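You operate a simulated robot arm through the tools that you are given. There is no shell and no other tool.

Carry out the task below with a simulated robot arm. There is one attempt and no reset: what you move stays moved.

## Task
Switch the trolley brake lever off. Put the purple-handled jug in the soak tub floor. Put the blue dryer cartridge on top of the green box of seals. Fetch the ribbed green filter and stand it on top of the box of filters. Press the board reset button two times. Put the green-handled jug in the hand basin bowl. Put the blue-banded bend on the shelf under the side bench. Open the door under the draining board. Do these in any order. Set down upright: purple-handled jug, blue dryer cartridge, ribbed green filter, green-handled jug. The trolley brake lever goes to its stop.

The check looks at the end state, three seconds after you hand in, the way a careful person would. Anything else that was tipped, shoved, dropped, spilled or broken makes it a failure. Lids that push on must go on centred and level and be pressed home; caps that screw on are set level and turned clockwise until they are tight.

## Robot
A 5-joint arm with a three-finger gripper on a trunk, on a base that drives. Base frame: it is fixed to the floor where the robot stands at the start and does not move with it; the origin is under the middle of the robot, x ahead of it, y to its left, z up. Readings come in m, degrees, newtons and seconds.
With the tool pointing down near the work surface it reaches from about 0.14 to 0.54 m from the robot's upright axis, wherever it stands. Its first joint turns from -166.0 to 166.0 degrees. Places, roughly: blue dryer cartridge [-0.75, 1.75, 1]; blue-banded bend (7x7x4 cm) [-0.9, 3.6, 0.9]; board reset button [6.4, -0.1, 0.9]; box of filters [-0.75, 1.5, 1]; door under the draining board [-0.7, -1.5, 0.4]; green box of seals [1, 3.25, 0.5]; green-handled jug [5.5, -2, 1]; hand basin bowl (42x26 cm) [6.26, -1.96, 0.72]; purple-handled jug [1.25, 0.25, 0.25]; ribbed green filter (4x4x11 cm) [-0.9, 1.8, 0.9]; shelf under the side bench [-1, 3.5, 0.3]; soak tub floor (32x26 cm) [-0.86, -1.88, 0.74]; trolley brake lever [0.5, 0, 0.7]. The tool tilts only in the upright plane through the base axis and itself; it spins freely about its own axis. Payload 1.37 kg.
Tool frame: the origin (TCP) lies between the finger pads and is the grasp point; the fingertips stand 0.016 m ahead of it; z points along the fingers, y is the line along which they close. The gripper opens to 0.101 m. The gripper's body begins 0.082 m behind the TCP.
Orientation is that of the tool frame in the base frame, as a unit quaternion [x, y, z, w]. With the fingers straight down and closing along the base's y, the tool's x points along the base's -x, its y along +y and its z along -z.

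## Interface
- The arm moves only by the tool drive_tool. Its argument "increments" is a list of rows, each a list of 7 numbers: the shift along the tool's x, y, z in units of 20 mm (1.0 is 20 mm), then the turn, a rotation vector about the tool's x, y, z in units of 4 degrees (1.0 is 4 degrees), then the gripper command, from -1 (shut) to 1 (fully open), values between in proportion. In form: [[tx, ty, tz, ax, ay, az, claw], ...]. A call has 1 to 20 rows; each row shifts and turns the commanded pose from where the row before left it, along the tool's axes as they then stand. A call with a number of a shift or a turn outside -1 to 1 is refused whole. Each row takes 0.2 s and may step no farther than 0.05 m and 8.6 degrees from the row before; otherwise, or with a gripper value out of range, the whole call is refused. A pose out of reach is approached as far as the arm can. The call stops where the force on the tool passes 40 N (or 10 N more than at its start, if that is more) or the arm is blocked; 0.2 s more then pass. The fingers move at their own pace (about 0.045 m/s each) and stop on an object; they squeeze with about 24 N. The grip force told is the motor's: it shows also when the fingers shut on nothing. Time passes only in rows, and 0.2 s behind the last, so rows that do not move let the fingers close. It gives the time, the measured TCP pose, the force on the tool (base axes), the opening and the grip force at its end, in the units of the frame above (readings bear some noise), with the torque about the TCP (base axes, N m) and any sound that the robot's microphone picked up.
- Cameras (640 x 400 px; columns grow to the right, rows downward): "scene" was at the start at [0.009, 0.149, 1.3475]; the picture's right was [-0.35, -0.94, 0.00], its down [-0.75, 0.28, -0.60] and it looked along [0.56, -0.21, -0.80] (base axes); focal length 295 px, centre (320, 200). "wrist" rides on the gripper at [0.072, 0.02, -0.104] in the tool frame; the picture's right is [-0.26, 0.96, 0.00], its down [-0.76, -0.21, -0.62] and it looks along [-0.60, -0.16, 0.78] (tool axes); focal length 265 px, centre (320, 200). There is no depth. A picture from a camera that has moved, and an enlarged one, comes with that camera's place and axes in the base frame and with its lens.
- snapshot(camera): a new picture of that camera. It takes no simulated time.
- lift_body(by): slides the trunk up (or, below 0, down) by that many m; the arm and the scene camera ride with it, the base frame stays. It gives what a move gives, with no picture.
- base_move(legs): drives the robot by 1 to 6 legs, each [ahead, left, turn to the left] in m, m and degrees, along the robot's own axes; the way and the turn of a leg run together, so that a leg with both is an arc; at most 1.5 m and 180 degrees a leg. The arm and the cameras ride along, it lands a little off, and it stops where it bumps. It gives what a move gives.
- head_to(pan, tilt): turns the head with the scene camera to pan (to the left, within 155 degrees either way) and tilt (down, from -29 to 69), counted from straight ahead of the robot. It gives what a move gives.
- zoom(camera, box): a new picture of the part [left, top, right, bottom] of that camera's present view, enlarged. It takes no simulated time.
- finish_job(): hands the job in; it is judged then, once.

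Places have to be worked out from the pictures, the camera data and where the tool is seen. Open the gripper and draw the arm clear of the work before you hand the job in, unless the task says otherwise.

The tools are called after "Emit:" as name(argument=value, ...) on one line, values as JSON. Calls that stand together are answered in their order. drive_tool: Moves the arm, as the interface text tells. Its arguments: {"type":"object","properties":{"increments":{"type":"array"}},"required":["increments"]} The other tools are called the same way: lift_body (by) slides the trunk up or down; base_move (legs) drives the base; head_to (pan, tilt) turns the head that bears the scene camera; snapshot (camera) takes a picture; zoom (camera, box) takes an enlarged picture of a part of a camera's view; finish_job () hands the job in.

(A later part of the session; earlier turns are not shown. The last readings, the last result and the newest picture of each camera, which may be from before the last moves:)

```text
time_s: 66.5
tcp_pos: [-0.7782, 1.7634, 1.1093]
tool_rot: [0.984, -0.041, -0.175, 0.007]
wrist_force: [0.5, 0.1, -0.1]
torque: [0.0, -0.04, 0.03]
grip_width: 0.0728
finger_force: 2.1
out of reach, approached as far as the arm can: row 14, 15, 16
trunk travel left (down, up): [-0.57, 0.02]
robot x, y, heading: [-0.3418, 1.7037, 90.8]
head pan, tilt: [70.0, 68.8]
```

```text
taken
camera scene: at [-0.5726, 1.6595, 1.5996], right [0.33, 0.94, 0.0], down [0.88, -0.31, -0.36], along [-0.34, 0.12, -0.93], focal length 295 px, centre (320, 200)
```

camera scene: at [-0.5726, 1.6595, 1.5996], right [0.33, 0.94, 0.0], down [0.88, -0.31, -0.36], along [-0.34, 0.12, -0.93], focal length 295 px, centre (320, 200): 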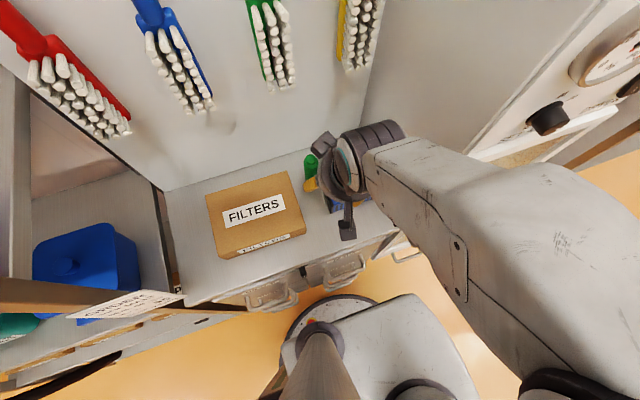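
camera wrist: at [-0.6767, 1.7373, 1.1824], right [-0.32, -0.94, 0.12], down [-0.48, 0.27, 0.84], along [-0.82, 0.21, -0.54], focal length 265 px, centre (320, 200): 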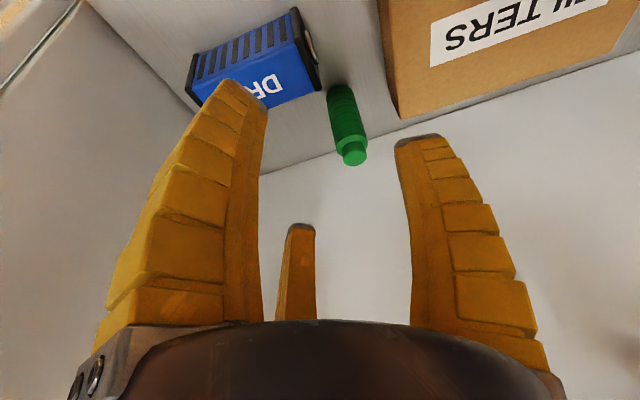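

Checking the numbers shows the arm's first axis is about 0.07 m ahead of the robot's middle. The filter in the wrist view confirms about [-0.88, 1.748]. I shift sideways 1.5 cm to line up and descend along a slanted path so the fingers straddle the filter.

Emit:
drive_tool(increments=[[0, 0.77, 0, 0, 0, 0, 0.386], [-0.257, 0.022, 0.95, 0, 0, 0, 0.386], [-0.257, 0.022, 0.95, 0, 0, 0, 0.386], [-0.257, 0.022, 0.95, 0, 0, 0, 0.386], [-0.257, 0.022, 0.95, 0, 0, 0, 0.386], [-0.257, 0.022, 0.95, 0, 0, 0, 0.386]])

Emit:
snapshot(camera="wrist")

```text
time_s: 67.9
tcp_pos: [-0.8373, 1.7798, 1.0281]
tool_rot: [0.984, -0.042, -0.174, 0.002]
wrist_force: [-0.4, -0.5, 0.6]
torque: [0.03, 0.01, -0.01]
grip_width: 0.0727
finger_force: 2.1
out of reach, approached as far as the arm can: row 1, 2, 3, 4
trunk travel left (down, up): [-0.57, 0.02]
robot x, y, heading: [-0.3454, 1.7019, 90.6]
head pan, tilt: [70.0, 68.8]
```

```text
taken
camera wrist: at [-0.7352, 1.7527, 1.101], right [-0.33, -0.94, 0.11], down [-0.48, 0.26, 0.84], along [-0.81, 0.22, -0.54], focal length 265 px, centre (320, 200)
```

wrist: 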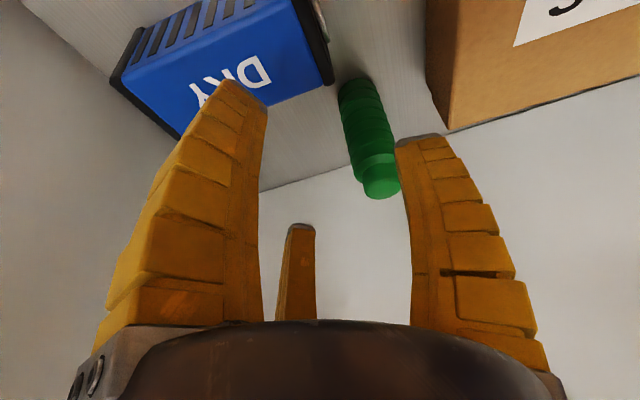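

The arm compromised sideways because the commanded tilt plane didn't pass through its axis. I rotate the command about the vertical so the tilt plane matches the filter's direction, backing off slightly, then recheck.

Emit:
drive_tool(increments=[[0, -0.5, -0.5, -0.316, 0, -0.87, 0.386], [0, -0.53, -0.5, -0.316, 0, -0.87, 0.386], [0, 0, 0, 0, 0, 0, 0.386]])

Emit:
snapshot(camera="wrist")

```text
time_s: 68.7
tcp_pos: [-0.8299, 1.7826, 1.0467]
tool_rot: [0.985, 0.018, -0.173, -0.011]
wrist_force: [-0.9, -0.1, -0.2]
torque: [0.02, 0.0, 0.0]
grip_width: 0.0729
finger_force: 2.0
out of reach, approached as far as the arm can: row 1, 2
trunk travel left (down, up): [-0.57, 0.02]
robot x, y, heading: [-0.3449, 1.7009, 90.6]
head pan, tilt: [70.0, 68.8]
```

```text
taken
camera wrist: at [-0.7255, 1.7638, 1.1196], right [-0.22, -0.97, 0.06], down [-0.51, 0.17, 0.85], along [-0.83, 0.15, -0.53], focal length 265 px, centre (320, 200)
```

wrist: 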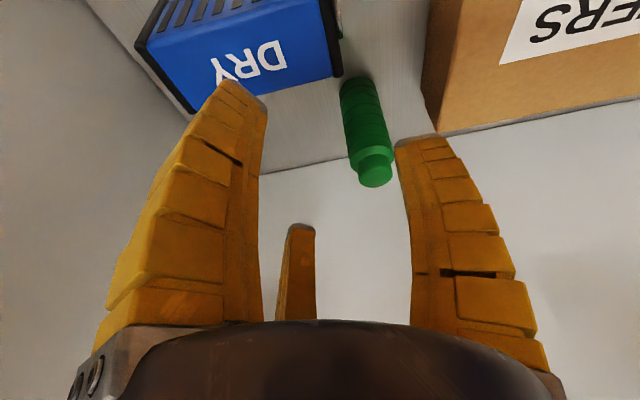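

Emit:
drive_tool(increments=[[0, 0.65, -0.2, -0.128, -0.01, -0.353, 0.386], [0, 0.65, 0, -0.128, -0.01, -0.353, 0.386], [0, 0.65, 0, -0.128, -0.01, -0.353, 0.386], [0, 0, 0, 0, 0, 0, 0.386]])

Emit:
snapshot(camera="wrist")

```text
time_s: 69.7
tcp_pos: [-0.8271, 1.7385, 1.0489]
tool_rot: [0.983, 0.051, -0.175, 0.001]
wrist_force: [0.4, 0.9, 0.7]
torque: [0.03, 0.03, -0.01]
grip_width: 0.0726
finger_force: 2.0
out of reach, approached as far as the arm can: row 1
trunk travel left (down, up): [-0.57, 0.02]
robot x, y, heading: [-0.3439, 1.6998, 90.6]
head pan, tilt: [70.0, 68.8]
```

```text
taken
camera wrist: at [-0.7213, 1.7271, 1.1213], right [-0.15, -0.99, 0.07], down [-0.51, 0.14, 0.85], along [-0.84, 0.09, -0.53], focal length 265 px, centre (320, 200)
```

wrist: 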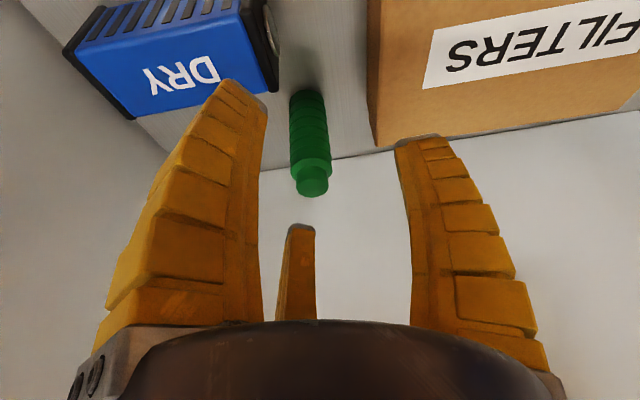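

Now aligned consistently. I descend the remaining distance to straddle the filter and close the fingers.

Emit:
drive_tool(increments=[[0, -0.34, 0, 0.048, 0, 0.13, 0.386], [0, -0.34, 0, 0.048, 0, 0.13, 0.386], [-0.216, 0, 0.975, 0, 0, 0, 0.386], [-0.216, 0, 0.975, 0, 0, 0, 0.386], [-0.216, 0, 0.975, 0, 0, 0, 0.386], [-0.216, 0, 0.975, 0, 0, 0, 0.386], [-0.216, 0, 0.975, 0, 0, 0, 0.386], [0, 0, 0, 0, 0, 0, 0.386]])

Emit:
snapshot(camera="wrist")

Emit:
snapshot(camera="scene")

```text
time_s: 71.1
tcp_pos: [-0.8813, 1.7152, 0.9997]
tool_rot: [0.978, 0.052, -0.2, 0.006]
wrist_force: [-2.1, -3.3, 21.8]
torque: [0.45, 0.94, 0.28]
grip_width: 0.0839
finger_force: 10.1
out of reach, approached as far as the arm can: row 1, 2, 3, 4, 5
trunk travel left (down, up): [-0.57, 0.02]
robot x, y, heading: [-0.3433, 1.7042, 90.8]
head pan, tilt: [70.0, 68.8]
stopped in row 7: the force on the tool passed its limit at 42 N (the readings are from after the stop); the commanded pose is now the measured one
```

```text
taken
camera wrist: at [-0.7706, 1.706, 1.0664], right [-0.14, -0.99, 0.1], down [-0.47, 0.15, 0.87], along [-0.87, 0.08, -0.49], focal length 265 px, centre (320, 200)
```

wrist: 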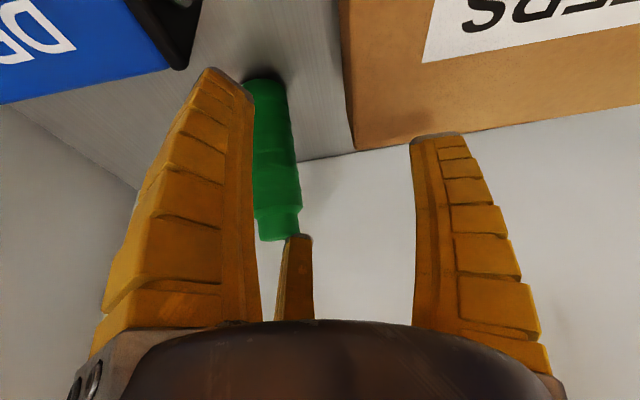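

```text
taken
camera scene: at [-0.5726, 1.6587, 1.5997], right [0.33, 0.94, 0.0], down [0.88, -0.31, -0.36], along [-0.34, 0.12, -0.93], focal length 295 px, centre (320, 200)
```

scene: 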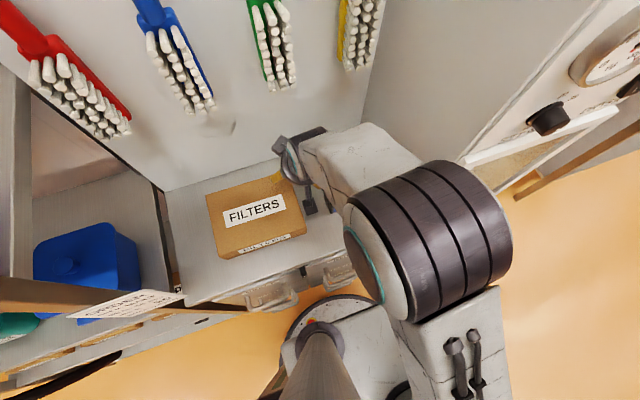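

The arm drifted sideways again because this trunk height puts the low, tilted pose out of reach, and a fingertip touched down (42 N stop). I back straight out along the tool axis and re-inspect.

Emit:
drive_tool(increments=[[0, 0, -0.5, 0, 0, 0, 0.386], [0, 0, -1, 0, 0, 0, 0.386], [0, 0, -1, 0, 0, 0, 0.386], [0, 0, -1, 0, 0, 0, 0.386]])

Emit:
snapshot(camera="wrist")

Emit:
snapshot(camera="scene")

```text
time_s: 72.1
tcp_pos: [-0.8466, 1.72, 1.0582]
tool_rot: [0.98, 0.051, -0.19, 0.007]
wrist_force: [0.2, 0.6, 0.8]
torque: [-0.02, 0.05, -0.04]
grip_width: 0.0726
finger_force: 2.0
trunk travel left (down, up): [-0.57, 0.02]
robot x, y, heading: [-0.3458, 1.6998, 90.5]
head pan, tilt: [70.0, 68.8]
```

```text
taken
camera wrist: at [-0.7399, 1.7094, 1.1274], right [-0.15, -0.98, 0.09], down [-0.49, 0.15, 0.86], along [-0.86, 0.08, -0.5], focal length 265 px, centre (320, 200)
```

wrist: 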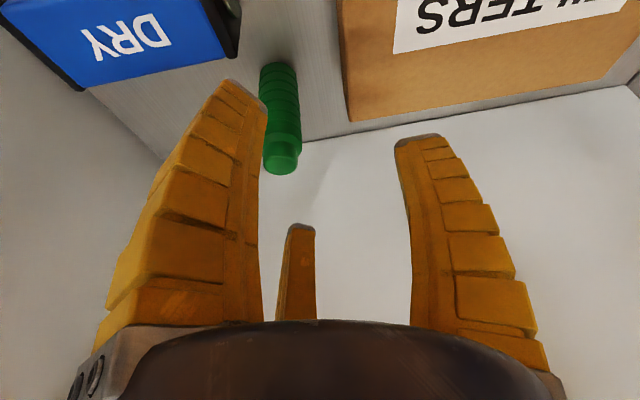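

```text
taken
camera scene: at [-0.5722, 1.6592, 1.5995], right [0.33, 0.94, 0.0], down [0.88, -0.31, -0.36], along [-0.34, 0.12, -0.93], focal length 295 px, centre (320, 200)
```

scene: 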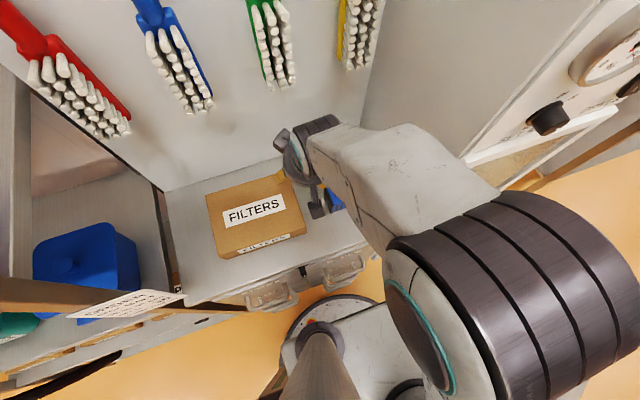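

The filter still stands at about [-0.88, 1.747] and the box is unmoved. I realign at this height with a precisely matched sideways arc (rotation = shift/radius about the arm axis).

Emit:
drive_tool(increments=[[0, -0.483, 0, 0.1026, 0.0015, 0.2547, 0.386], [0, -0.483, 0, 0.1026, 0.0015, 0.2547, 0.386], [0, -0.483, 0, 0.1026, 0.0015, 0.2547, 0.386], [0, 0, 0, 0, 0, 0, 0.386]])

```text
time_s: 73.1
tcp_pos: [-0.8513, 1.7493, 1.0579]
tool_rot: [0.981, 0.022, -0.191, 0.001]
wrist_force: [-0.3, 0.5, -0.4]
torque: [0.02, -0.02, 0.03]
grip_width: 0.0725
finger_force: 1.7
trunk travel left (down, up): [-0.57, 0.02]
robot x, y, heading: [-0.3462, 1.7053, 90.4]
head pan, tilt: [70.0, 68.8]
```

All rows were in reach and TCP is at y 1.749, aligned with the filter. I descend in-plane.

Emit:
drive_tool(increments=[[0.063, 0, 0.978, 0, 0, 0, 0.386], [0.063, 0, 0.978, 0, 0, 0, 0.386], [0.063, 0, 0.978, 0, 0, 0, 0.386], [0.063, 0, 0.978, 0, 0, 0, 0.386], [0.063, 0, 0.978, 0, 0, 0, 0.386], [0, 0, 0, 0, 0, 0, 0.386]])

Emit:
snapshot(camera="wrist")

```text
time_s: 74.3
tcp_pos: [-0.8908, 1.7467, 0.982]
tool_rot: [0.978, 0.023, -0.207, 0.002]
wrist_force: [-2.6, -1.1, 19.5]
torque: [0.45, -0.9, 0.0]
grip_width: 0.0719
finger_force: 1.4
trunk travel left (down, up): [-0.57, 0.02]
robot x, y, heading: [-0.3427, 1.7026, 90.7]
head pan, tilt: [70.0, 68.8]
stopped in row 5: the force on the tool passed its limit at 45 N (the readings are from after the stop); the commanded pose is now the measured one
```

```text
taken
camera wrist: at [-0.7801, 1.7311, 1.0482], right [-0.2, -0.98, 0.1], down [-0.45, 0.18, 0.88], along [-0.87, 0.13, -0.47], focal length 265 px, centre (320, 200)
```

wrist: 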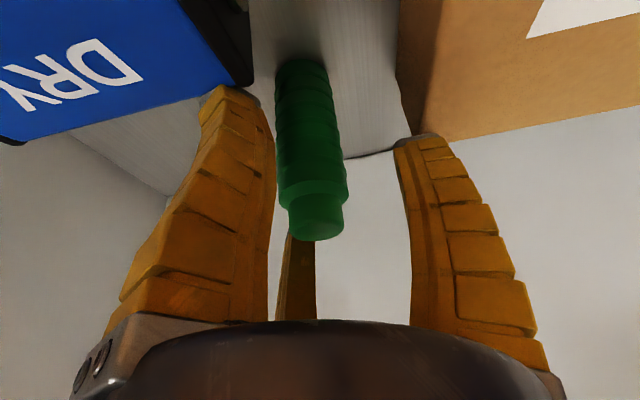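

The torque reading and the images show the gripper really has three fingers (one at tool +y, two at −y), and the near-left fingertip landed on the cartridge's end. Re-triangulating also gives the counter at z≈0.89 and the filter at x≈-0.895. I back out the way I came, and narrow the opening to about 5.4 cm.

Emit:
drive_tool(increments=[[0, 0, -0.5, 0, 0, 0, 0.386], [0, 0, -1, 0, 0, 0, 0.386], [0, 0, -1, 0, 0, 0, 0.386], [0, 0, -1, 0, 0, 0, 0.069], [0, 0, 0, 0, 0, 0, 0.069]])

Emit:
snapshot(camera="wrist")

Emit:
snapshot(camera="scene")

```text
time_s: 75.5
tcp_pos: [-0.8588, 1.7488, 1.0426]
tool_rot: [0.979, 0.023, -0.202, 0.0]
wrist_force: [-1.2, -0.4, 1.0]
torque: [0.02, -0.01, 0.03]
grip_width: 0.0577
finger_force: 2.6
trunk travel left (down, up): [-0.57, 0.02]
robot x, y, heading: [-0.345, 1.7008, 90.7]
head pan, tilt: [70.0, 68.8]
```

```text
taken
camera wrist: at [-0.7499, 1.7324, 1.1101], right [-0.2, -0.98, 0.1], down [-0.46, 0.18, 0.87], along [-0.87, 0.13, -0.48], focal length 265 px, centre (320, 200)
```

wrist: 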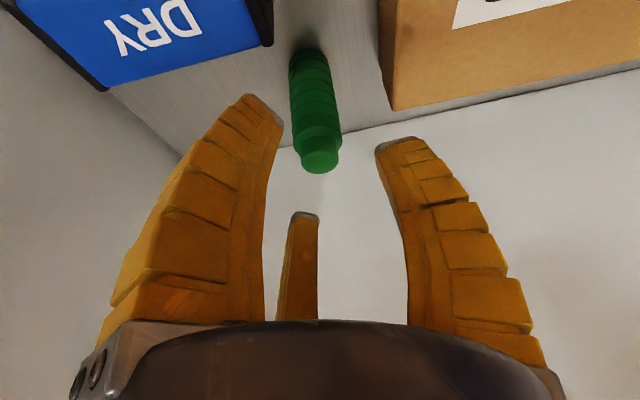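

```text
taken
camera scene: at [-0.5731, 1.6592, 1.5995], right [0.33, 0.94, 0.0], down [0.88, -0.31, -0.36], along [-0.34, 0.12, -0.93], focal length 295 px, centre (320, 200)
```

scene: 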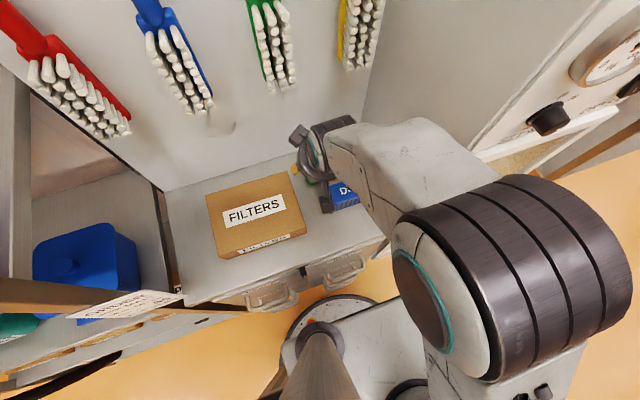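

Filter confirmed at about [-0.895, 1.749], top z≈1.00. I first move outward at height so the fingers are centred over it, then go straight down and pause before closing.

Emit:
drive_tool(increments=[[-0.805, 0, 0.42, 0, 0, 0, 0.069], [-0.805, 0, 0.42, 0, 0, 0, 0.069], [0.356, 0, 0.826, 0, 0, 0, 0.069], [0.356, 0, 0.826, 0, 0, 0, 0.069], [0.356, 0, 0.826, 0, 0, 0, 0.069], [0.356, 0, 0.826, 0, 0, 0, 0.069], [0.356, 0, 0.826, 0, 0, 0, 0.069], [0, 0, 0, 0, 0, 0, 0.069]])

Emit:
snapshot(camera="wrist")

```text
time_s: 77.3
tcp_pos: [-0.8948, 1.7469, 0.9509]
tool_rot: [0.979, 0.023, -0.203, 0.001]
wrist_force: [-0.1, 0.4, -0.9]
torque: [-0.03, 0.01, 0.0]
grip_width: 0.0575
finger_force: 2.7
trunk travel left (down, up): [-0.57, 0.02]
robot x, y, heading: [-0.3466, 1.7033, 90.5]
head pan, tilt: [70.0, 68.8]
```

```text
taken
camera wrist: at [-0.787, 1.7316, 1.0174], right [-0.2, -0.98, 0.1], down [-0.46, 0.18, 0.87], along [-0.87, 0.13, -0.48], focal length 265 px, centre (320, 200)
```

wrist: 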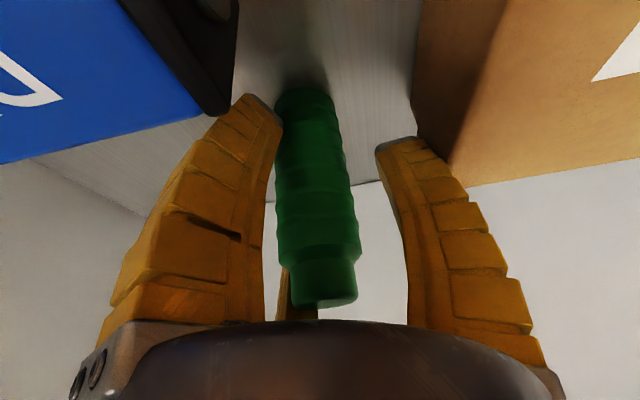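

The filter is centred between the fingers with no contact force. I close the gripper.

Emit:
drive_tool(increments=[[0, 0, 0, 0, 0, 0, -1], [0, 0, 0, 0, 0, 0, -1], [0, 0, 0, 0, 0, 0, -1], [0, 0, 0, 0, 0, 0, -1], [0, 0, 0, 0, 0, 0, -1]])

Emit:
snapshot(camera="wrist")

```text
time_s: 78.5
tcp_pos: [-0.8948, 1.7477, 0.9508]
tool_rot: [0.979, 0.024, -0.203, 0.0]
wrist_force: [0.8, 0.0, 1.7]
torque: [-0.04, -0.04, 0.02]
grip_width: 0.034
finger_force: 23.5
trunk travel left (down, up): [-0.57, 0.02]
robot x, y, heading: [-0.3463, 1.7047, 90.5]
head pan, tilt: [70.0, 68.8]
```

```text
taken
camera wrist: at [-0.7868, 1.7315, 1.0179], right [-0.2, -0.98, 0.1], down [-0.46, 0.18, 0.87], along [-0.87, 0.13, -0.48], focal length 265 px, centre (320, 200)
```

wrist: 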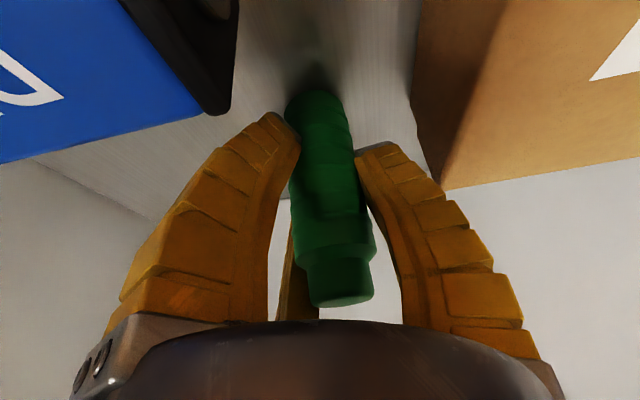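

The filter is gripped. I lift it straight up 8 cm.

Emit:
drive_tool(increments=[[-0.395, 0, -0.918, 0, 0, 0, -1], [-0.395, 0, -0.918, 0, 0, 0, -1], [-0.395, 0, -0.918, 0, 0, 0, -1], [-0.395, 0, -0.918, 0, 0, 0, -1], [0.55, 0, -0.24, 0, 0, 0, -1], [0.55, 0, -0.24, 0, 0, 0, -1], [0, 0, 0, 0, 0, 0, -1]])

Emit:
snapshot(camera="wrist")

```text
time_s: 80.1
tcp_pos: [-0.871, 1.749, 1.0309]
tool_rot: [0.979, 0.022, -0.204, 0.001]
wrist_force: [-0.1, 0.4, -0.6]
torque: [-0.01, 0.01, 0.01]
grip_width: 0.0336
finger_force: 24.3
trunk travel left (down, up): [-0.57, 0.02]
robot x, y, heading: [-0.3464, 1.7058, 90.9]
head pan, tilt: [70.0, 68.8]
```

```text
taken
camera wrist: at [-0.7629, 1.732, 1.0975], right [-0.2, -0.98, 0.1], down [-0.46, 0.18, 0.87], along [-0.87, 0.13, -0.48], focal length 265 px, centre (320, 200)
```

wrist: 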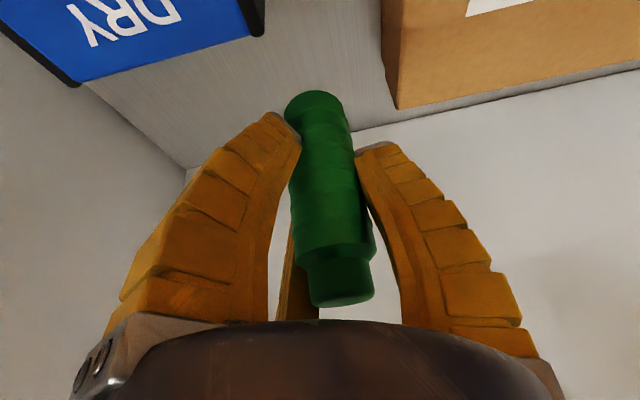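

The filter hangs upright. I arc it over to the box.

Emit:
drive_tool(increments=[[0, 0.939, 0, -0.2027, -0.0046, -0.4705, -1], [0, 0.939, 0, -0.2027, -0.0046, -0.4705, -1], [0, 0.939, 0, -0.2027, -0.0046, -0.4705, -1], [0, 0.939, 0, -0.2027, -0.0046, -0.4705, -1], [0, 0.939, 0, -0.2027, -0.0046, -0.4705, -1], [0, 0.939, 0, -0.2027, -0.0046, -0.4705, -1], [0, 0.939, 0, -0.2027, -0.0046, -0.4705, -1], [0, 0.939, 0, -0.2027, -0.0046, -0.4705, -1], [0, 0, 0, 0, 0, 0, -1]])

Emit:
snapshot(camera="wrist")

Emit:
snapshot(camera="scene")

```text
time_s: 82.1
tcp_pos: [-0.8515, 1.6193, 1.03]
tool_rot: [0.968, 0.145, -0.202, 0.026]
wrist_force: [0.9, 0.1, -0.4]
torque: [0.02, 0.01, 0.02]
grip_width: 0.0335
finger_force: 24.0
trunk travel left (down, up): [-0.57, 0.02]
robot x, y, heading: [-0.341, 1.6991, 90.7]
head pan, tilt: [70.0, 68.8]
```

```text
taken
camera wrist: at [-0.7424, 1.6298, 1.0965], right [0.05, -0.99, 0.1], down [-0.48, 0.06, 0.87], along [-0.87, -0.09, -0.48], focal length 265 px, centre (320, 200)
```

wrist: 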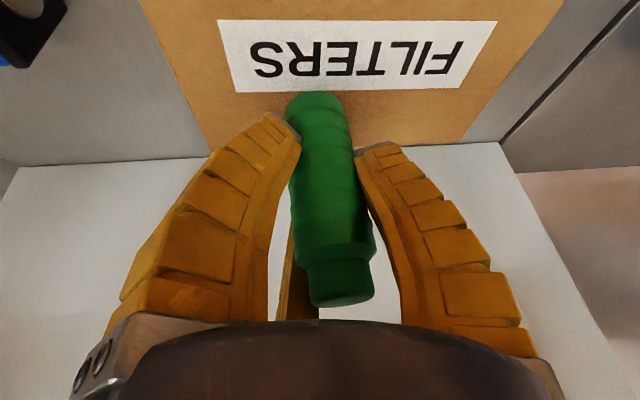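

```text
taken
camera scene: at [-0.573, 1.6592, 1.5995], right [0.33, 0.94, 0.0], down [0.88, -0.31, -0.36], along [-0.34, 0.12, -0.93], focal length 295 px, centre (320, 200)
```

scene: 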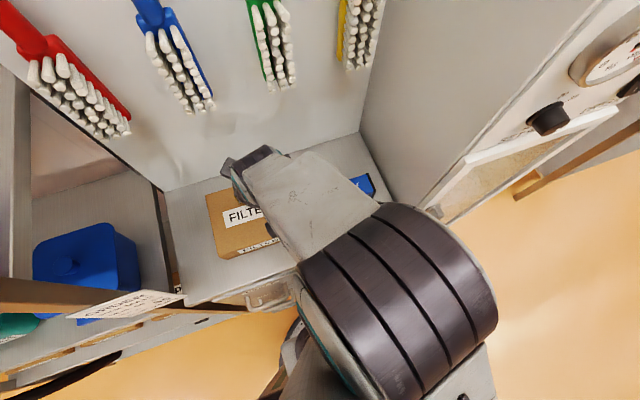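

The filter is over the box at [-0.85, 1.62]. I lower straight down in small steps toward contact.

Emit:
drive_tool(increments=[[0.12, 0.0025, 0.275, 0, 0, 0, -1], [0.12, 0.0025, 0.275, 0, 0, 0, -1], [0.12, 0.0025, 0.275, 0, 0, 0, -1], [0.12, 0.0025, 0.275, 0, 0, 0, -1], [0, 0, 0, 0, 0, 0, -1]])

Emit:
snapshot(camera="wrist")

```text
time_s: 83.3
tcp_pos: [-0.8548, 1.6172, 1.0216]
tool_rot: [0.966, 0.144, -0.215, 0.028]
wrist_force: [0.2, -0.1, -1.0]
torque: [0.02, -0.01, 0.01]
grip_width: 0.0331
finger_force: 24.3
trunk travel left (down, up): [-0.57, 0.02]
robot x, y, heading: [-0.3431, 1.703, 90.5]
head pan, tilt: [70.0, 68.8]
```

```text
taken
camera wrist: at [-0.744, 1.6292, 1.0842], right [0.05, -0.99, 0.1], down [-0.46, 0.07, 0.88], along [-0.89, -0.09, -0.46], focal length 265 px, centre (320, 200)
```

wrist: 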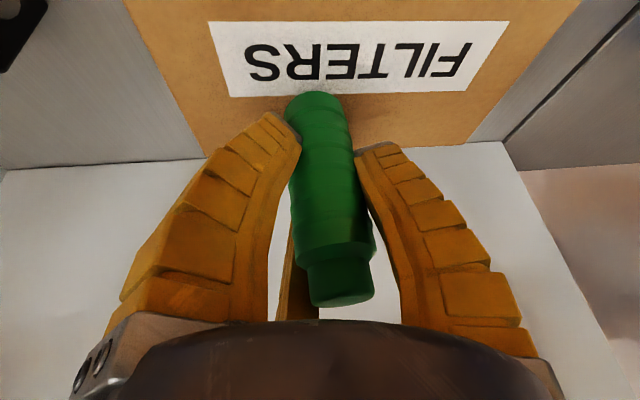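

The arm is at a limit at this trunk height, so I use the trunk itself to lower vertically, in small steps.

Emit:
lift_body(by=-0.014)

Emit:
zoom(camera="wrist", box=[220, 60, 420, 185])

```text
time_s: 83.9
tcp_pos: [-0.855, 1.6176, 1.0097]
tool_rot: [0.965, 0.144, -0.217, 0.028]
wrist_force: [3.4, 1.7, 19.3]
torque: [-0.02, -0.39, 0.01]
grip_width: 0.0349
finger_force: 24.5
trunk travel left (down, up): [-0.556, 0.034]
robot x, y, heading: [-0.3428, 1.7027, 90.3]
head pan, tilt: [70.0, 68.8]
```

```text
3.20 times, centred on (320, 122) of wrist
camera zoom: at [-0.7437, 1.6293, 1.0714], right [0.05, -0.99, 0.11], down [-0.46, 0.07, 0.89], along [-0.89, -0.09, -0.45], focal length 849 px, centre (320, 448)
```

zoom: 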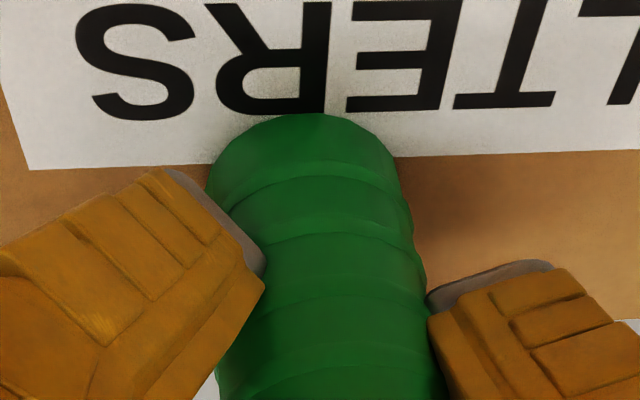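

Contact with the box top is felt (19 N). I relieve most of the load by 4 mm and open the fingers.

Emit:
lift_body(by=0.004)

Emit:
drive_tool(increments=[[0, 0, 0, 0, 0, 0, -0.3], [0, 0, 0, 0, 0, 0, -0.1], [0, 0, 0, 0, 0, 0, 0.09], [0, 0, 0, 0, 0, 0, 0.09], [0, 0, 0, 0, 0, 0, 0.09]])

Emit:
snapshot(camera="wrist")

```text
time_s: 84.4
tcp_pos: [-0.855, 1.6176, 1.0087]
tool_rot: [0.966, 0.144, -0.214, 0.028]
wrist_force: [0.9, -0.1, 0.6]
torque: [-0.02, -0.07, 0.0]
grip_width: 0.0342
finger_force: 24.4
trunk travel left (down, up): [-0.56, 0.03]
robot x, y, heading: [-0.3446, 1.7082, 90.6]
head pan, tilt: [70.0, 68.8]
```

```text
time_s: 85.6
tcp_pos: [-0.8544, 1.6167, 1.0088]
tool_rot: [0.966, 0.145, -0.212, 0.028]
wrist_force: [0.0, 0.9, 0.8]
torque: [0.01, -0.01, 0.0]
grip_width: 0.0586
finger_force: 3.3
trunk travel left (down, up): [-0.56, 0.03]
robot x, y, heading: [-0.3475, 1.702, 90.7]
head pan, tilt: [70.0, 68.8]
```

```text
taken
camera wrist: at [-0.7441, 1.6292, 1.0721], right [0.05, -0.99, 0.1], down [-0.47, 0.07, 0.88], along [-0.88, -0.09, -0.46], focal length 265 px, centre (320, 200)
```

wrist: 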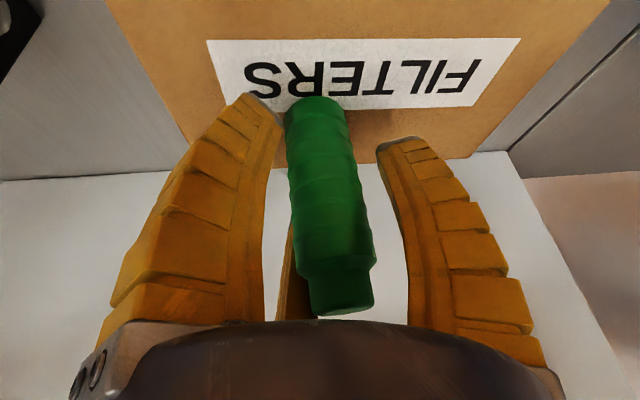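

The filter stands free on the box. I rise straight up and look.

Emit:
drive_tool(increments=[[-0.2, 0, -0.455, 0, 0, 0, 0.09], [-0.4, -0.008, -0.91, 0, 0, 0, 0.09], [-0.4, -0.008, -0.91, 0, 0, 0, 0.09], [-0.4, -0.008, -0.91, 0, 0, 0, 0.09], [-0.4, -0.008, -0.91, 0, 0, 0, 0.09], [-0.4, -0.008, -0.91, 0, 0, 0, 0.09]])

Emit:
snapshot(camera="wrist")

```text
time_s: 87.0
tcp_pos: [-0.8513, 1.6183, 1.0927]
tool_rot: [0.971, 0.145, -0.189, 0.025]
wrist_force: [0.0, -0.3, -0.8]
torque: [-0.02, 0.02, 0.03]
grip_width: 0.0589
finger_force: 3.2
trunk travel left (down, up): [-0.56, 0.03]
robot x, y, heading: [-0.344, 1.7058, 90.6]
head pan, tilt: [70.0, 68.8]
```

```text
taken
camera wrist: at [-0.743, 1.6296, 1.1609], right [0.05, -0.99, 0.09], down [-0.51, 0.06, 0.86], along [-0.86, -0.09, -0.5], focal length 265 px, centre (320, 200)
```

wrist: 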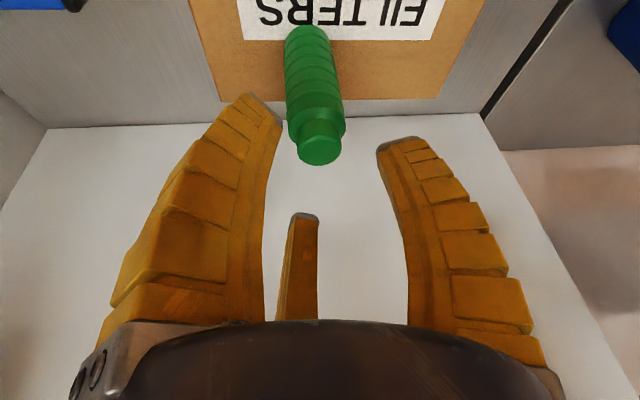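

The filter is standing upright on the box. Next the cartridge: I rise, draw in, and bring the tool to vertical.

Emit:
drive_tool(increments=[[-0.37, -0.01, -0.925, 0, 0, 0, 0.09], [-0.37, -0.01, -0.925, 0, 0, 0, 0.09], [0.925, 0, -0.375, 0, 0, 0, 0.09], [0.925, 0, -0.375, 0, 0, 0, 0.09], [0.925, 0, -0.375, 0, 0, 0, 0.09], [0.925, 0, -0.375, 0, 0, 0, 0.09], [0.925, 0, -0.375, 0, 0, 0, 0.09], [0, 0, 0, 0, 1, 0, 0.09], [0, 0, 0, 0, 1, 0, 0.09], [0, 0, 0, 0, 1, 0, 0.09], [0, 0, 0, 0, 1, 0, 0.09], [0, 0, 0, 0, 1, 0, 0.09], [0, 0, 0, 0, 0.6, 0, 0.09], [0, 0, 0, 0, 0, 0, 0.09]])

Emit:
snapshot(camera="scene")

```text
time_s: 90.0
tcp_pos: [-0.7548, 1.6455, 1.1584]
tool_rot: [0.988, 0.15, -0.027, 0.004]
wrist_force: [0.7, -0.4, 0.1]
torque: [-0.01, 0.04, -0.05]
grip_width: 0.0586
finger_force: 2.5
trunk travel left (down, up): [-0.56, 0.03]
robot x, y, heading: [-0.3443, 1.7037, 90.5]
head pan, tilt: [70.0, 68.8]
```

```text
taken
camera scene: at [-0.5726, 1.6593, 1.5896], right [0.33, 0.94, 0.0], down [0.88, -0.31, -0.36], along [-0.34, 0.12, -0.93], focal length 295 px, centre (320, 200)
```

scene: 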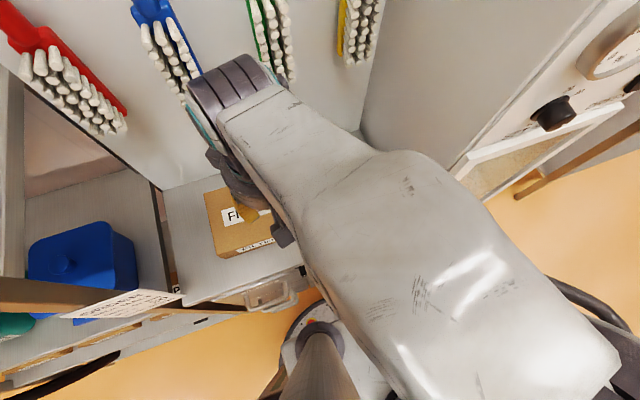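

Emit:
drive_tool(increments=[[0, 0, 0, 0, 0.78, 0, 0.09], [0.038, -1, 0, 0, 0, 0, 0.09], [0.038, -1, 0, 0, 0, 0, 0.09], [0.038, -1, 0, 0, 0, 0, 0.09], [0.038, -1, 0, 0, 0, 0, 0.09], [0.038, -1, 0, 0, 0, 0, 0.09], [0.038, -1, 0, 0, 0, 0, 0.09], [0.038, -1, 0, 0, 0, 0, 0.09], [0.038, -1, 0, 0, 0, 0, 0.09], [0.038, -1, 0, 0, 0, 0, 0.09]])

Emit:
drive_tool(increments=[[0, 0, 0, 0, 0, 1, 0.6], [0, 0, 0, 0, 0, 1, 0.6], [0, 0, 0, 0, 0, 1, 0.6], [0, 0, 0, 0, 0, 1, 0.6], [0, 0, 0, 0, 0, 1, 0.6], [0, 0, 0, 0, 0, 1, 0.6], [0, 0, 0, 0, 0, 1, 0.6], [0, 0, 0, 0, 0, 1, 0.6], [0, 0, 0, 0, 0, 1, 0.6], [0, 0, 0, 0, 0, 1, 0.6], [0, 0, 0, 0, 0, 1, 0.6], [0, 0, 0, 0, 0, 1, 0.6], [0, 0, 0, 0, 0, 1, 0.6], [0, 0, 0, 0, 0, 1, 0.6], [0, 0, 0, 0, 0, 1, 0.6], [0, 0, 0, 0, 0, 1, 0.6], [0, 0, 0, 0, 0, 1, 0.6], [0, 0, 0, 0, 0, 1, 0.6], [0, 0, 0, 0, 0, 1, 0.6], [0, 0, 0, 0, 0, 1, 0.6]])

Emit:
snapshot(camera="wrist")

Emit:
snapshot(camera="scene")

```text
time_s: 92.2
tcp_pos: [-0.803, 1.8061, 1.1441]
tool_rot: [0.986, 0.165, 0.015, 0.003]
wrist_force: [-0.1, 0.2, -0.2]
torque: [-0.01, 0.0, 0.05]
grip_width: 0.0587
finger_force: 2.5
trunk travel left (down, up): [-0.56, 0.03]
robot x, y, heading: [-0.3439, 1.7038, 90.5]
head pan, tilt: [70.0, 68.8]
```

```text
time_s: 96.4
tcp_pos: [-0.8027, 1.8044, 1.1441]
tool_rot: [0.861, -0.508, 0.014, -0.005]
wrist_force: [0.4, 0.7, -0.1]
torque: [0.02, 0.0, 0.0]
grip_width: 0.0828
finger_force: 1.9
trunk travel left (down, up): [-0.56, 0.03]
robot x, y, heading: [-0.3464, 1.7013, 90.5]
head pan, tilt: [70.0, 68.8]
```

```text
taken
camera wrist: at [-0.7879, 1.7318, 1.2487], right [-0.97, -0.23, -0.03], down [-0.2, 0.76, 0.61], along [-0.12, 0.6, -0.79], focal length 265 px, centre (320, 200)
```

wrist: 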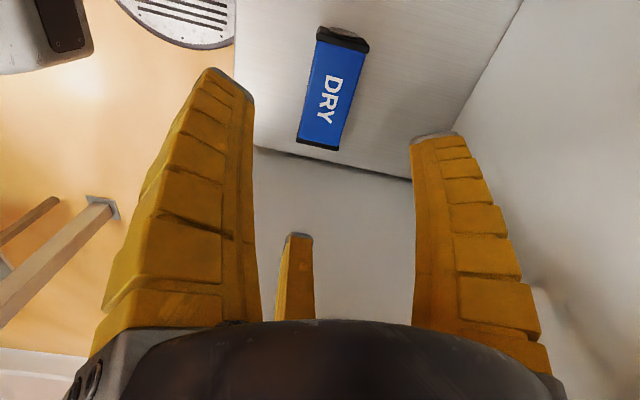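

```text
taken
camera scene: at [-0.5729, 1.6592, 1.5895], right [0.33, 0.94, 0.0], down [0.88, -0.31, -0.36], along [-0.34, 0.12, -0.93], focal length 295 px, centre (320, 200)
```

scene: 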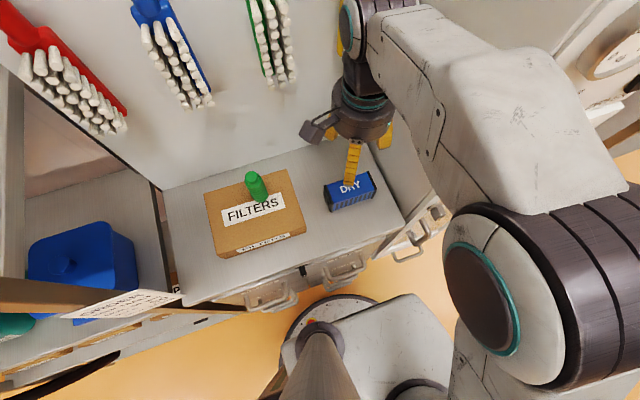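

The filter stands on the box, and the cartridge is centred about [-0.812, 1.822] with its long axis along y. I finish the spin so the fingers close across its short side (single finger wall-side), centre over it and open wide enough.

Emit:
drive_tool(increments=[[0, 0, 0, 0, 0, 0.9, 0.6], [0, 0, 0, 0, 0, 0.9, 0.6], [0, 0, 0, 0, 0, 0.9, 0.6], [0, 0, 0, 0, 0, 0.9, 0.6], [0, 0, 0, 0, 0, 0.9, 0.6], [0, 0, 0, 0, 0, 0.9, 0.6], [0, 0, 0, 0, 0, 0.9, 0.6], [0, 0, 0, 0, 0, 0.9, 0.6], [0, 0, 0, -0.417, 0, 0, 0.6], [-0.88, 0.065, 0, 0, 0, 0, 0.6], [0, 0, 0, 0, 0, 0, 0.6]])

Emit:
snapshot(camera="wrist")

```text
time_s: 98.8
tcp_pos: [-0.8034, 1.823, 1.1438]
tool_rot: [0.709, -0.706, 0.0, 0.0]
wrist_force: [0.4, -0.9, 0.7]
torque: [0.0, -0.03, 0.0]
grip_width: 0.0829
finger_force: 2.0
trunk travel left (down, up): [-0.56, 0.03]
robot x, y, heading: [-0.3472, 1.7031, 90.6]
head pan, tilt: [70.0, 68.8]
```

```text
taken
camera wrist: at [-0.8228, 1.7502, 1.2485], right [-0.97, 0.26, 0.0], down [0.2, 0.76, 0.62], along [0.16, 0.6, -0.78], focal length 265 px, centre (320, 200)
```

wrist: 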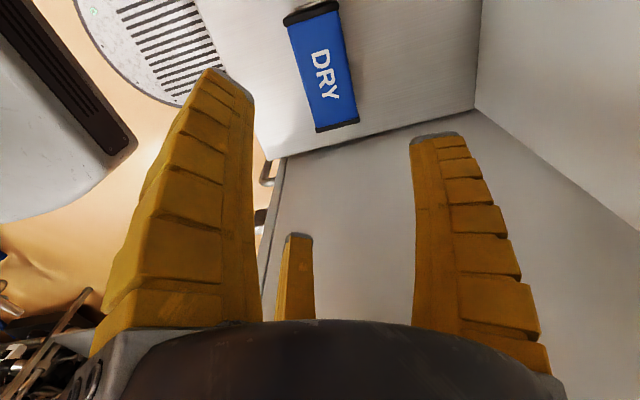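

Cartridge centre confirmed ([-0.811, 1.823]); the tool is lined up. I open fully and lower with the trunk in two stages.

Emit:
drive_tool(increments=[[0, 0, 0, 0, 0, 0, 1], [0, 0, 0, 0, 0, 0, 1], [0, 0, 0, 0, 0, 0, 1]])

Emit:
lift_body(by=-0.15)

Emit:
snapshot(camera="wrist")

Emit:
snapshot(camera="scene")

```text
time_s: 99.6
tcp_pos: [-0.8021, 1.8229, 1.1453]
tool_rot: [0.708, -0.706, 0.0, 0.0]
wrist_force: [-0.2, 0.8, -0.3]
torque: [-0.01, 0.03, 0.02]
grip_width: 0.1006
finger_force: 0.1
trunk travel left (down, up): [-0.56, 0.03]
robot x, y, heading: [-0.3444, 1.7032, 90.6]
head pan, tilt: [70.0, 68.8]
```

```text
time_s: 101.4
tcp_pos: [-0.8042, 1.8239, 0.9956]
tool_rot: [0.709, -0.706, -0.001, 0.0]
wrist_force: [-0.1, -0.3, -0.1]
torque: [-0.01, 0.01, 0.0]
grip_width: 0.1003
finger_force: 0.1
trunk travel left (down, up): [-0.41, 0.18]
robot x, y, heading: [-0.3444, 1.7035, 90.5]
head pan, tilt: [70.0, 68.8]
```

```text
taken
camera wrist: at [-0.8229, 1.7504, 1.0987], right [-0.97, 0.26, 0.0], down [0.2, 0.76, 0.62], along [0.16, 0.6, -0.78], focal length 265 px, centre (320, 200)
```

wrist: 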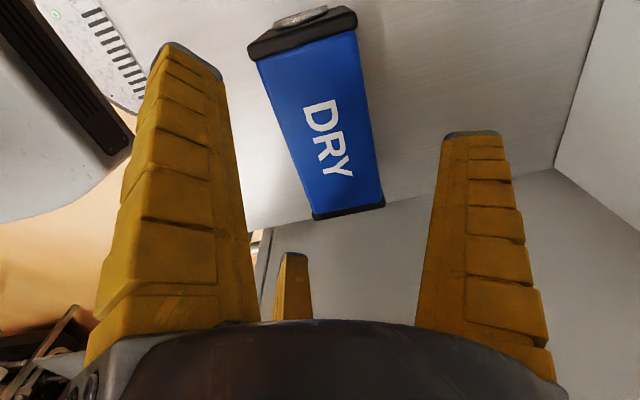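

```text
taken
camera scene: at [-0.5728, 1.6592, 1.4396], right [0.33, 0.94, 0.0], down [0.88, -0.31, -0.36], along [-0.34, 0.12, -0.93], focal length 295 px, centre (320, 200)
```

scene: 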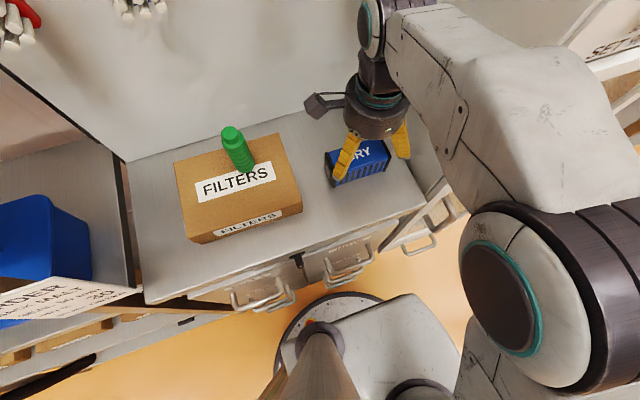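

Emit:
lift_body(by=-0.05)

Emit:
lift_body(by=-0.022)

Emit:
snapshot(camera="wrist")

```text
time_s: 102.3
tcp_pos: [-0.8036, 1.8239, 0.9448]
tool_rot: [0.708, -0.706, 0.0, 0.0]
wrist_force: [-0.7, 0.0, -0.1]
torque: [0.04, -0.04, 0.0]
grip_width: 0.1006
finger_force: 0.1
trunk travel left (down, up): [-0.36, 0.23]
robot x, y, heading: [-0.3432, 1.7027, 90.5]
head pan, tilt: [70.0, 68.8]
```

```text
time_s: 103.0
tcp_pos: [-0.8049, 1.8222, 0.9232]
tool_rot: [0.708, -0.706, 0.0, 0.0]
wrist_force: [0.5, 0.6, -0.3]
torque: [-0.01, 0.0, 0.0]
grip_width: 0.1005
finger_force: 0.1
trunk travel left (down, up): [-0.338, 0.252]
robot x, y, heading: [-0.3417, 1.7037, 90.7]
head pan, tilt: [70.0, 68.8]
```

```text
taken
camera wrist: at [-0.8229, 1.7504, 1.0263], right [-0.97, 0.26, 0.0], down [0.2, 0.76, 0.62], along [0.16, 0.6, -0.78], focal length 265 px, centre (320, 200)
```

wrist: 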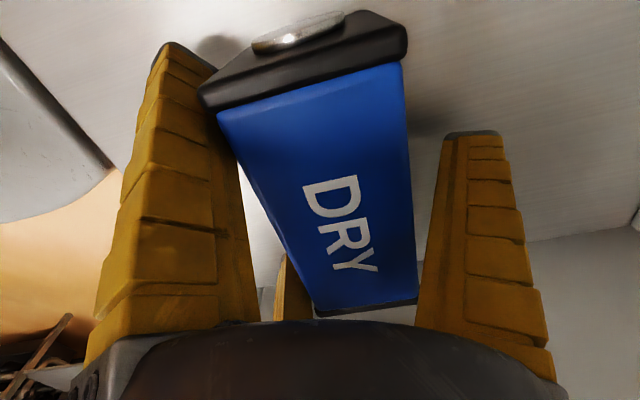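

The fingers straddle the cartridge without contact. I close the gripper.

Emit:
drive_tool(increments=[[0, 0, 0, 0, 0, 0, -1], [0, 0, 0, 0, 0, 0, -1], [0, 0, 0, 0, 0, 0, -1], [0, 0, 0, 0, 0, 0, -1], [0, 0, 0, 0, 0, 0, -1], [0, 0, 0, 0, 0, 0, -1]])

Emit:
snapshot(camera="wrist")

```text
time_s: 104.4
tcp_pos: [-0.8041, 1.8234, 0.9231]
tool_rot: [0.709, -0.705, -0.001, 0.0]
wrist_force: [-3.0, -0.4, 5.2]
torque: [0.0, 0.31, 0.01]
grip_width: 0.077
finger_force: 24.1
trunk travel left (down, up): [-0.338, 0.252]
robot x, y, heading: [-0.3448, 1.7012, 91.0]
head pan, tilt: [70.0, 68.8]
```

```text
taken
camera wrist: at [-0.823, 1.7503, 1.027], right [-0.97, 0.26, 0.0], down [0.21, 0.76, 0.62], along [0.16, 0.6, -0.78], focal length 265 px, centre (320, 200)
```

wrist: 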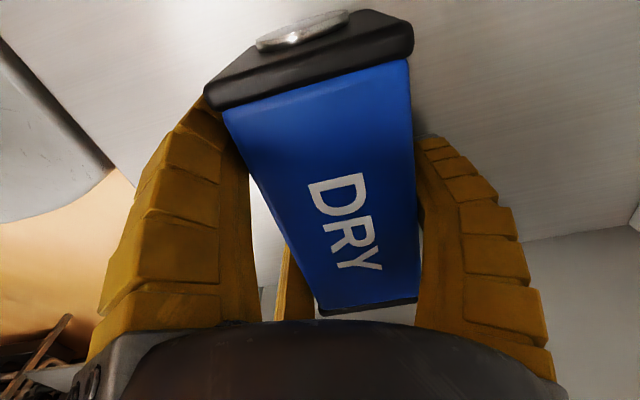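

Gripped at 24 N. I lift with the trunk by 12 cm and check that the cartridge comes along level.

Emit:
lift_body(by=0.12)

Emit:
snapshot(camera="wrist")

Emit:
snapshot(camera="scene")

```text
time_s: 105.9
tcp_pos: [-0.803, 1.8239, 1.0426]
tool_rot: [0.709, -0.706, 0.0, 0.0]
wrist_force: [-0.1, 0.5, -0.4]
torque: [0.01, -0.01, 0.02]
grip_width: 0.0
finger_force: 24.8
trunk travel left (down, up): [-0.458, 0.132]
robot x, y, heading: [-0.3472, 1.6971, 90.4]
head pan, tilt: [70.0, 68.8]
```

```text
taken
camera wrist: at [-0.823, 1.7504, 1.1465], right [-0.97, 0.26, 0.0], down [0.2, 0.76, 0.62], along [0.16, 0.6, -0.78], focal length 265 px, centre (320, 200)
```

wrist: 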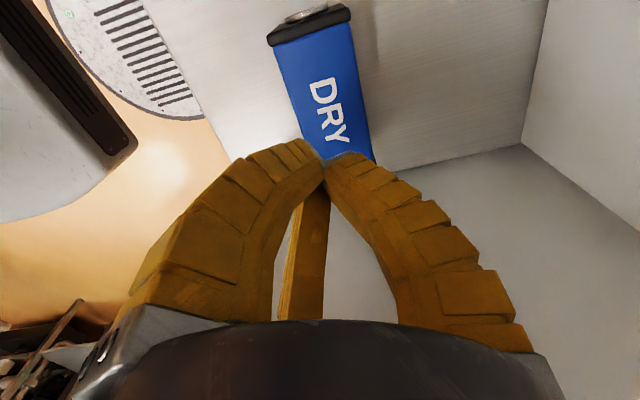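

```text
taken
camera scene: at [-0.573, 1.6593, 1.4875], right [0.33, 0.94, 0.0], down [0.88, -0.31, -0.36], along [-0.34, 0.12, -0.93], focal length 295 px, centre (320, 200)
```

scene: 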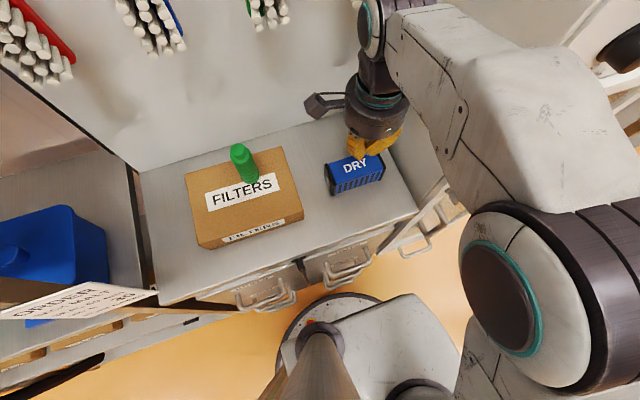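

The cartridge slipped out: the fingers closed on nothing and it is still standing on the counter. I zoom in to measure it properly before a second try.

Emit:
zoom(camera="scene", box=[290, 120, 430, 208])

Emit:
zoom(camera="wrist", box=[230, 0, 430, 125])

```text
4.55 times, centred on (360, 164) of scene
camera zoom: at [-0.573, 1.6593, 1.4875], right [0.33, 0.94, 0.0], down [0.88, -0.31, -0.36], along [-0.34, 0.12, -0.93], focal length 1340 px, centre (138, 364)
```

zoom: 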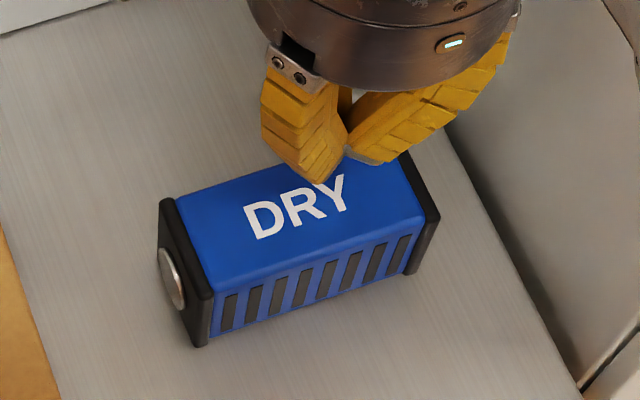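

```text
3.20 times, centred on (330, 62) of wrist
camera zoom: at [-0.823, 1.7504, 1.1465], right [-0.97, 0.26, 0.0], down [0.2, 0.76, 0.62], along [0.16, 0.6, -0.78], focal length 849 px, centre (288, 640)
```

zoom: 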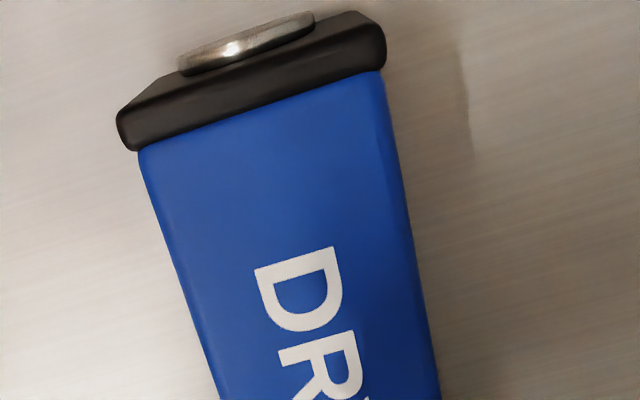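

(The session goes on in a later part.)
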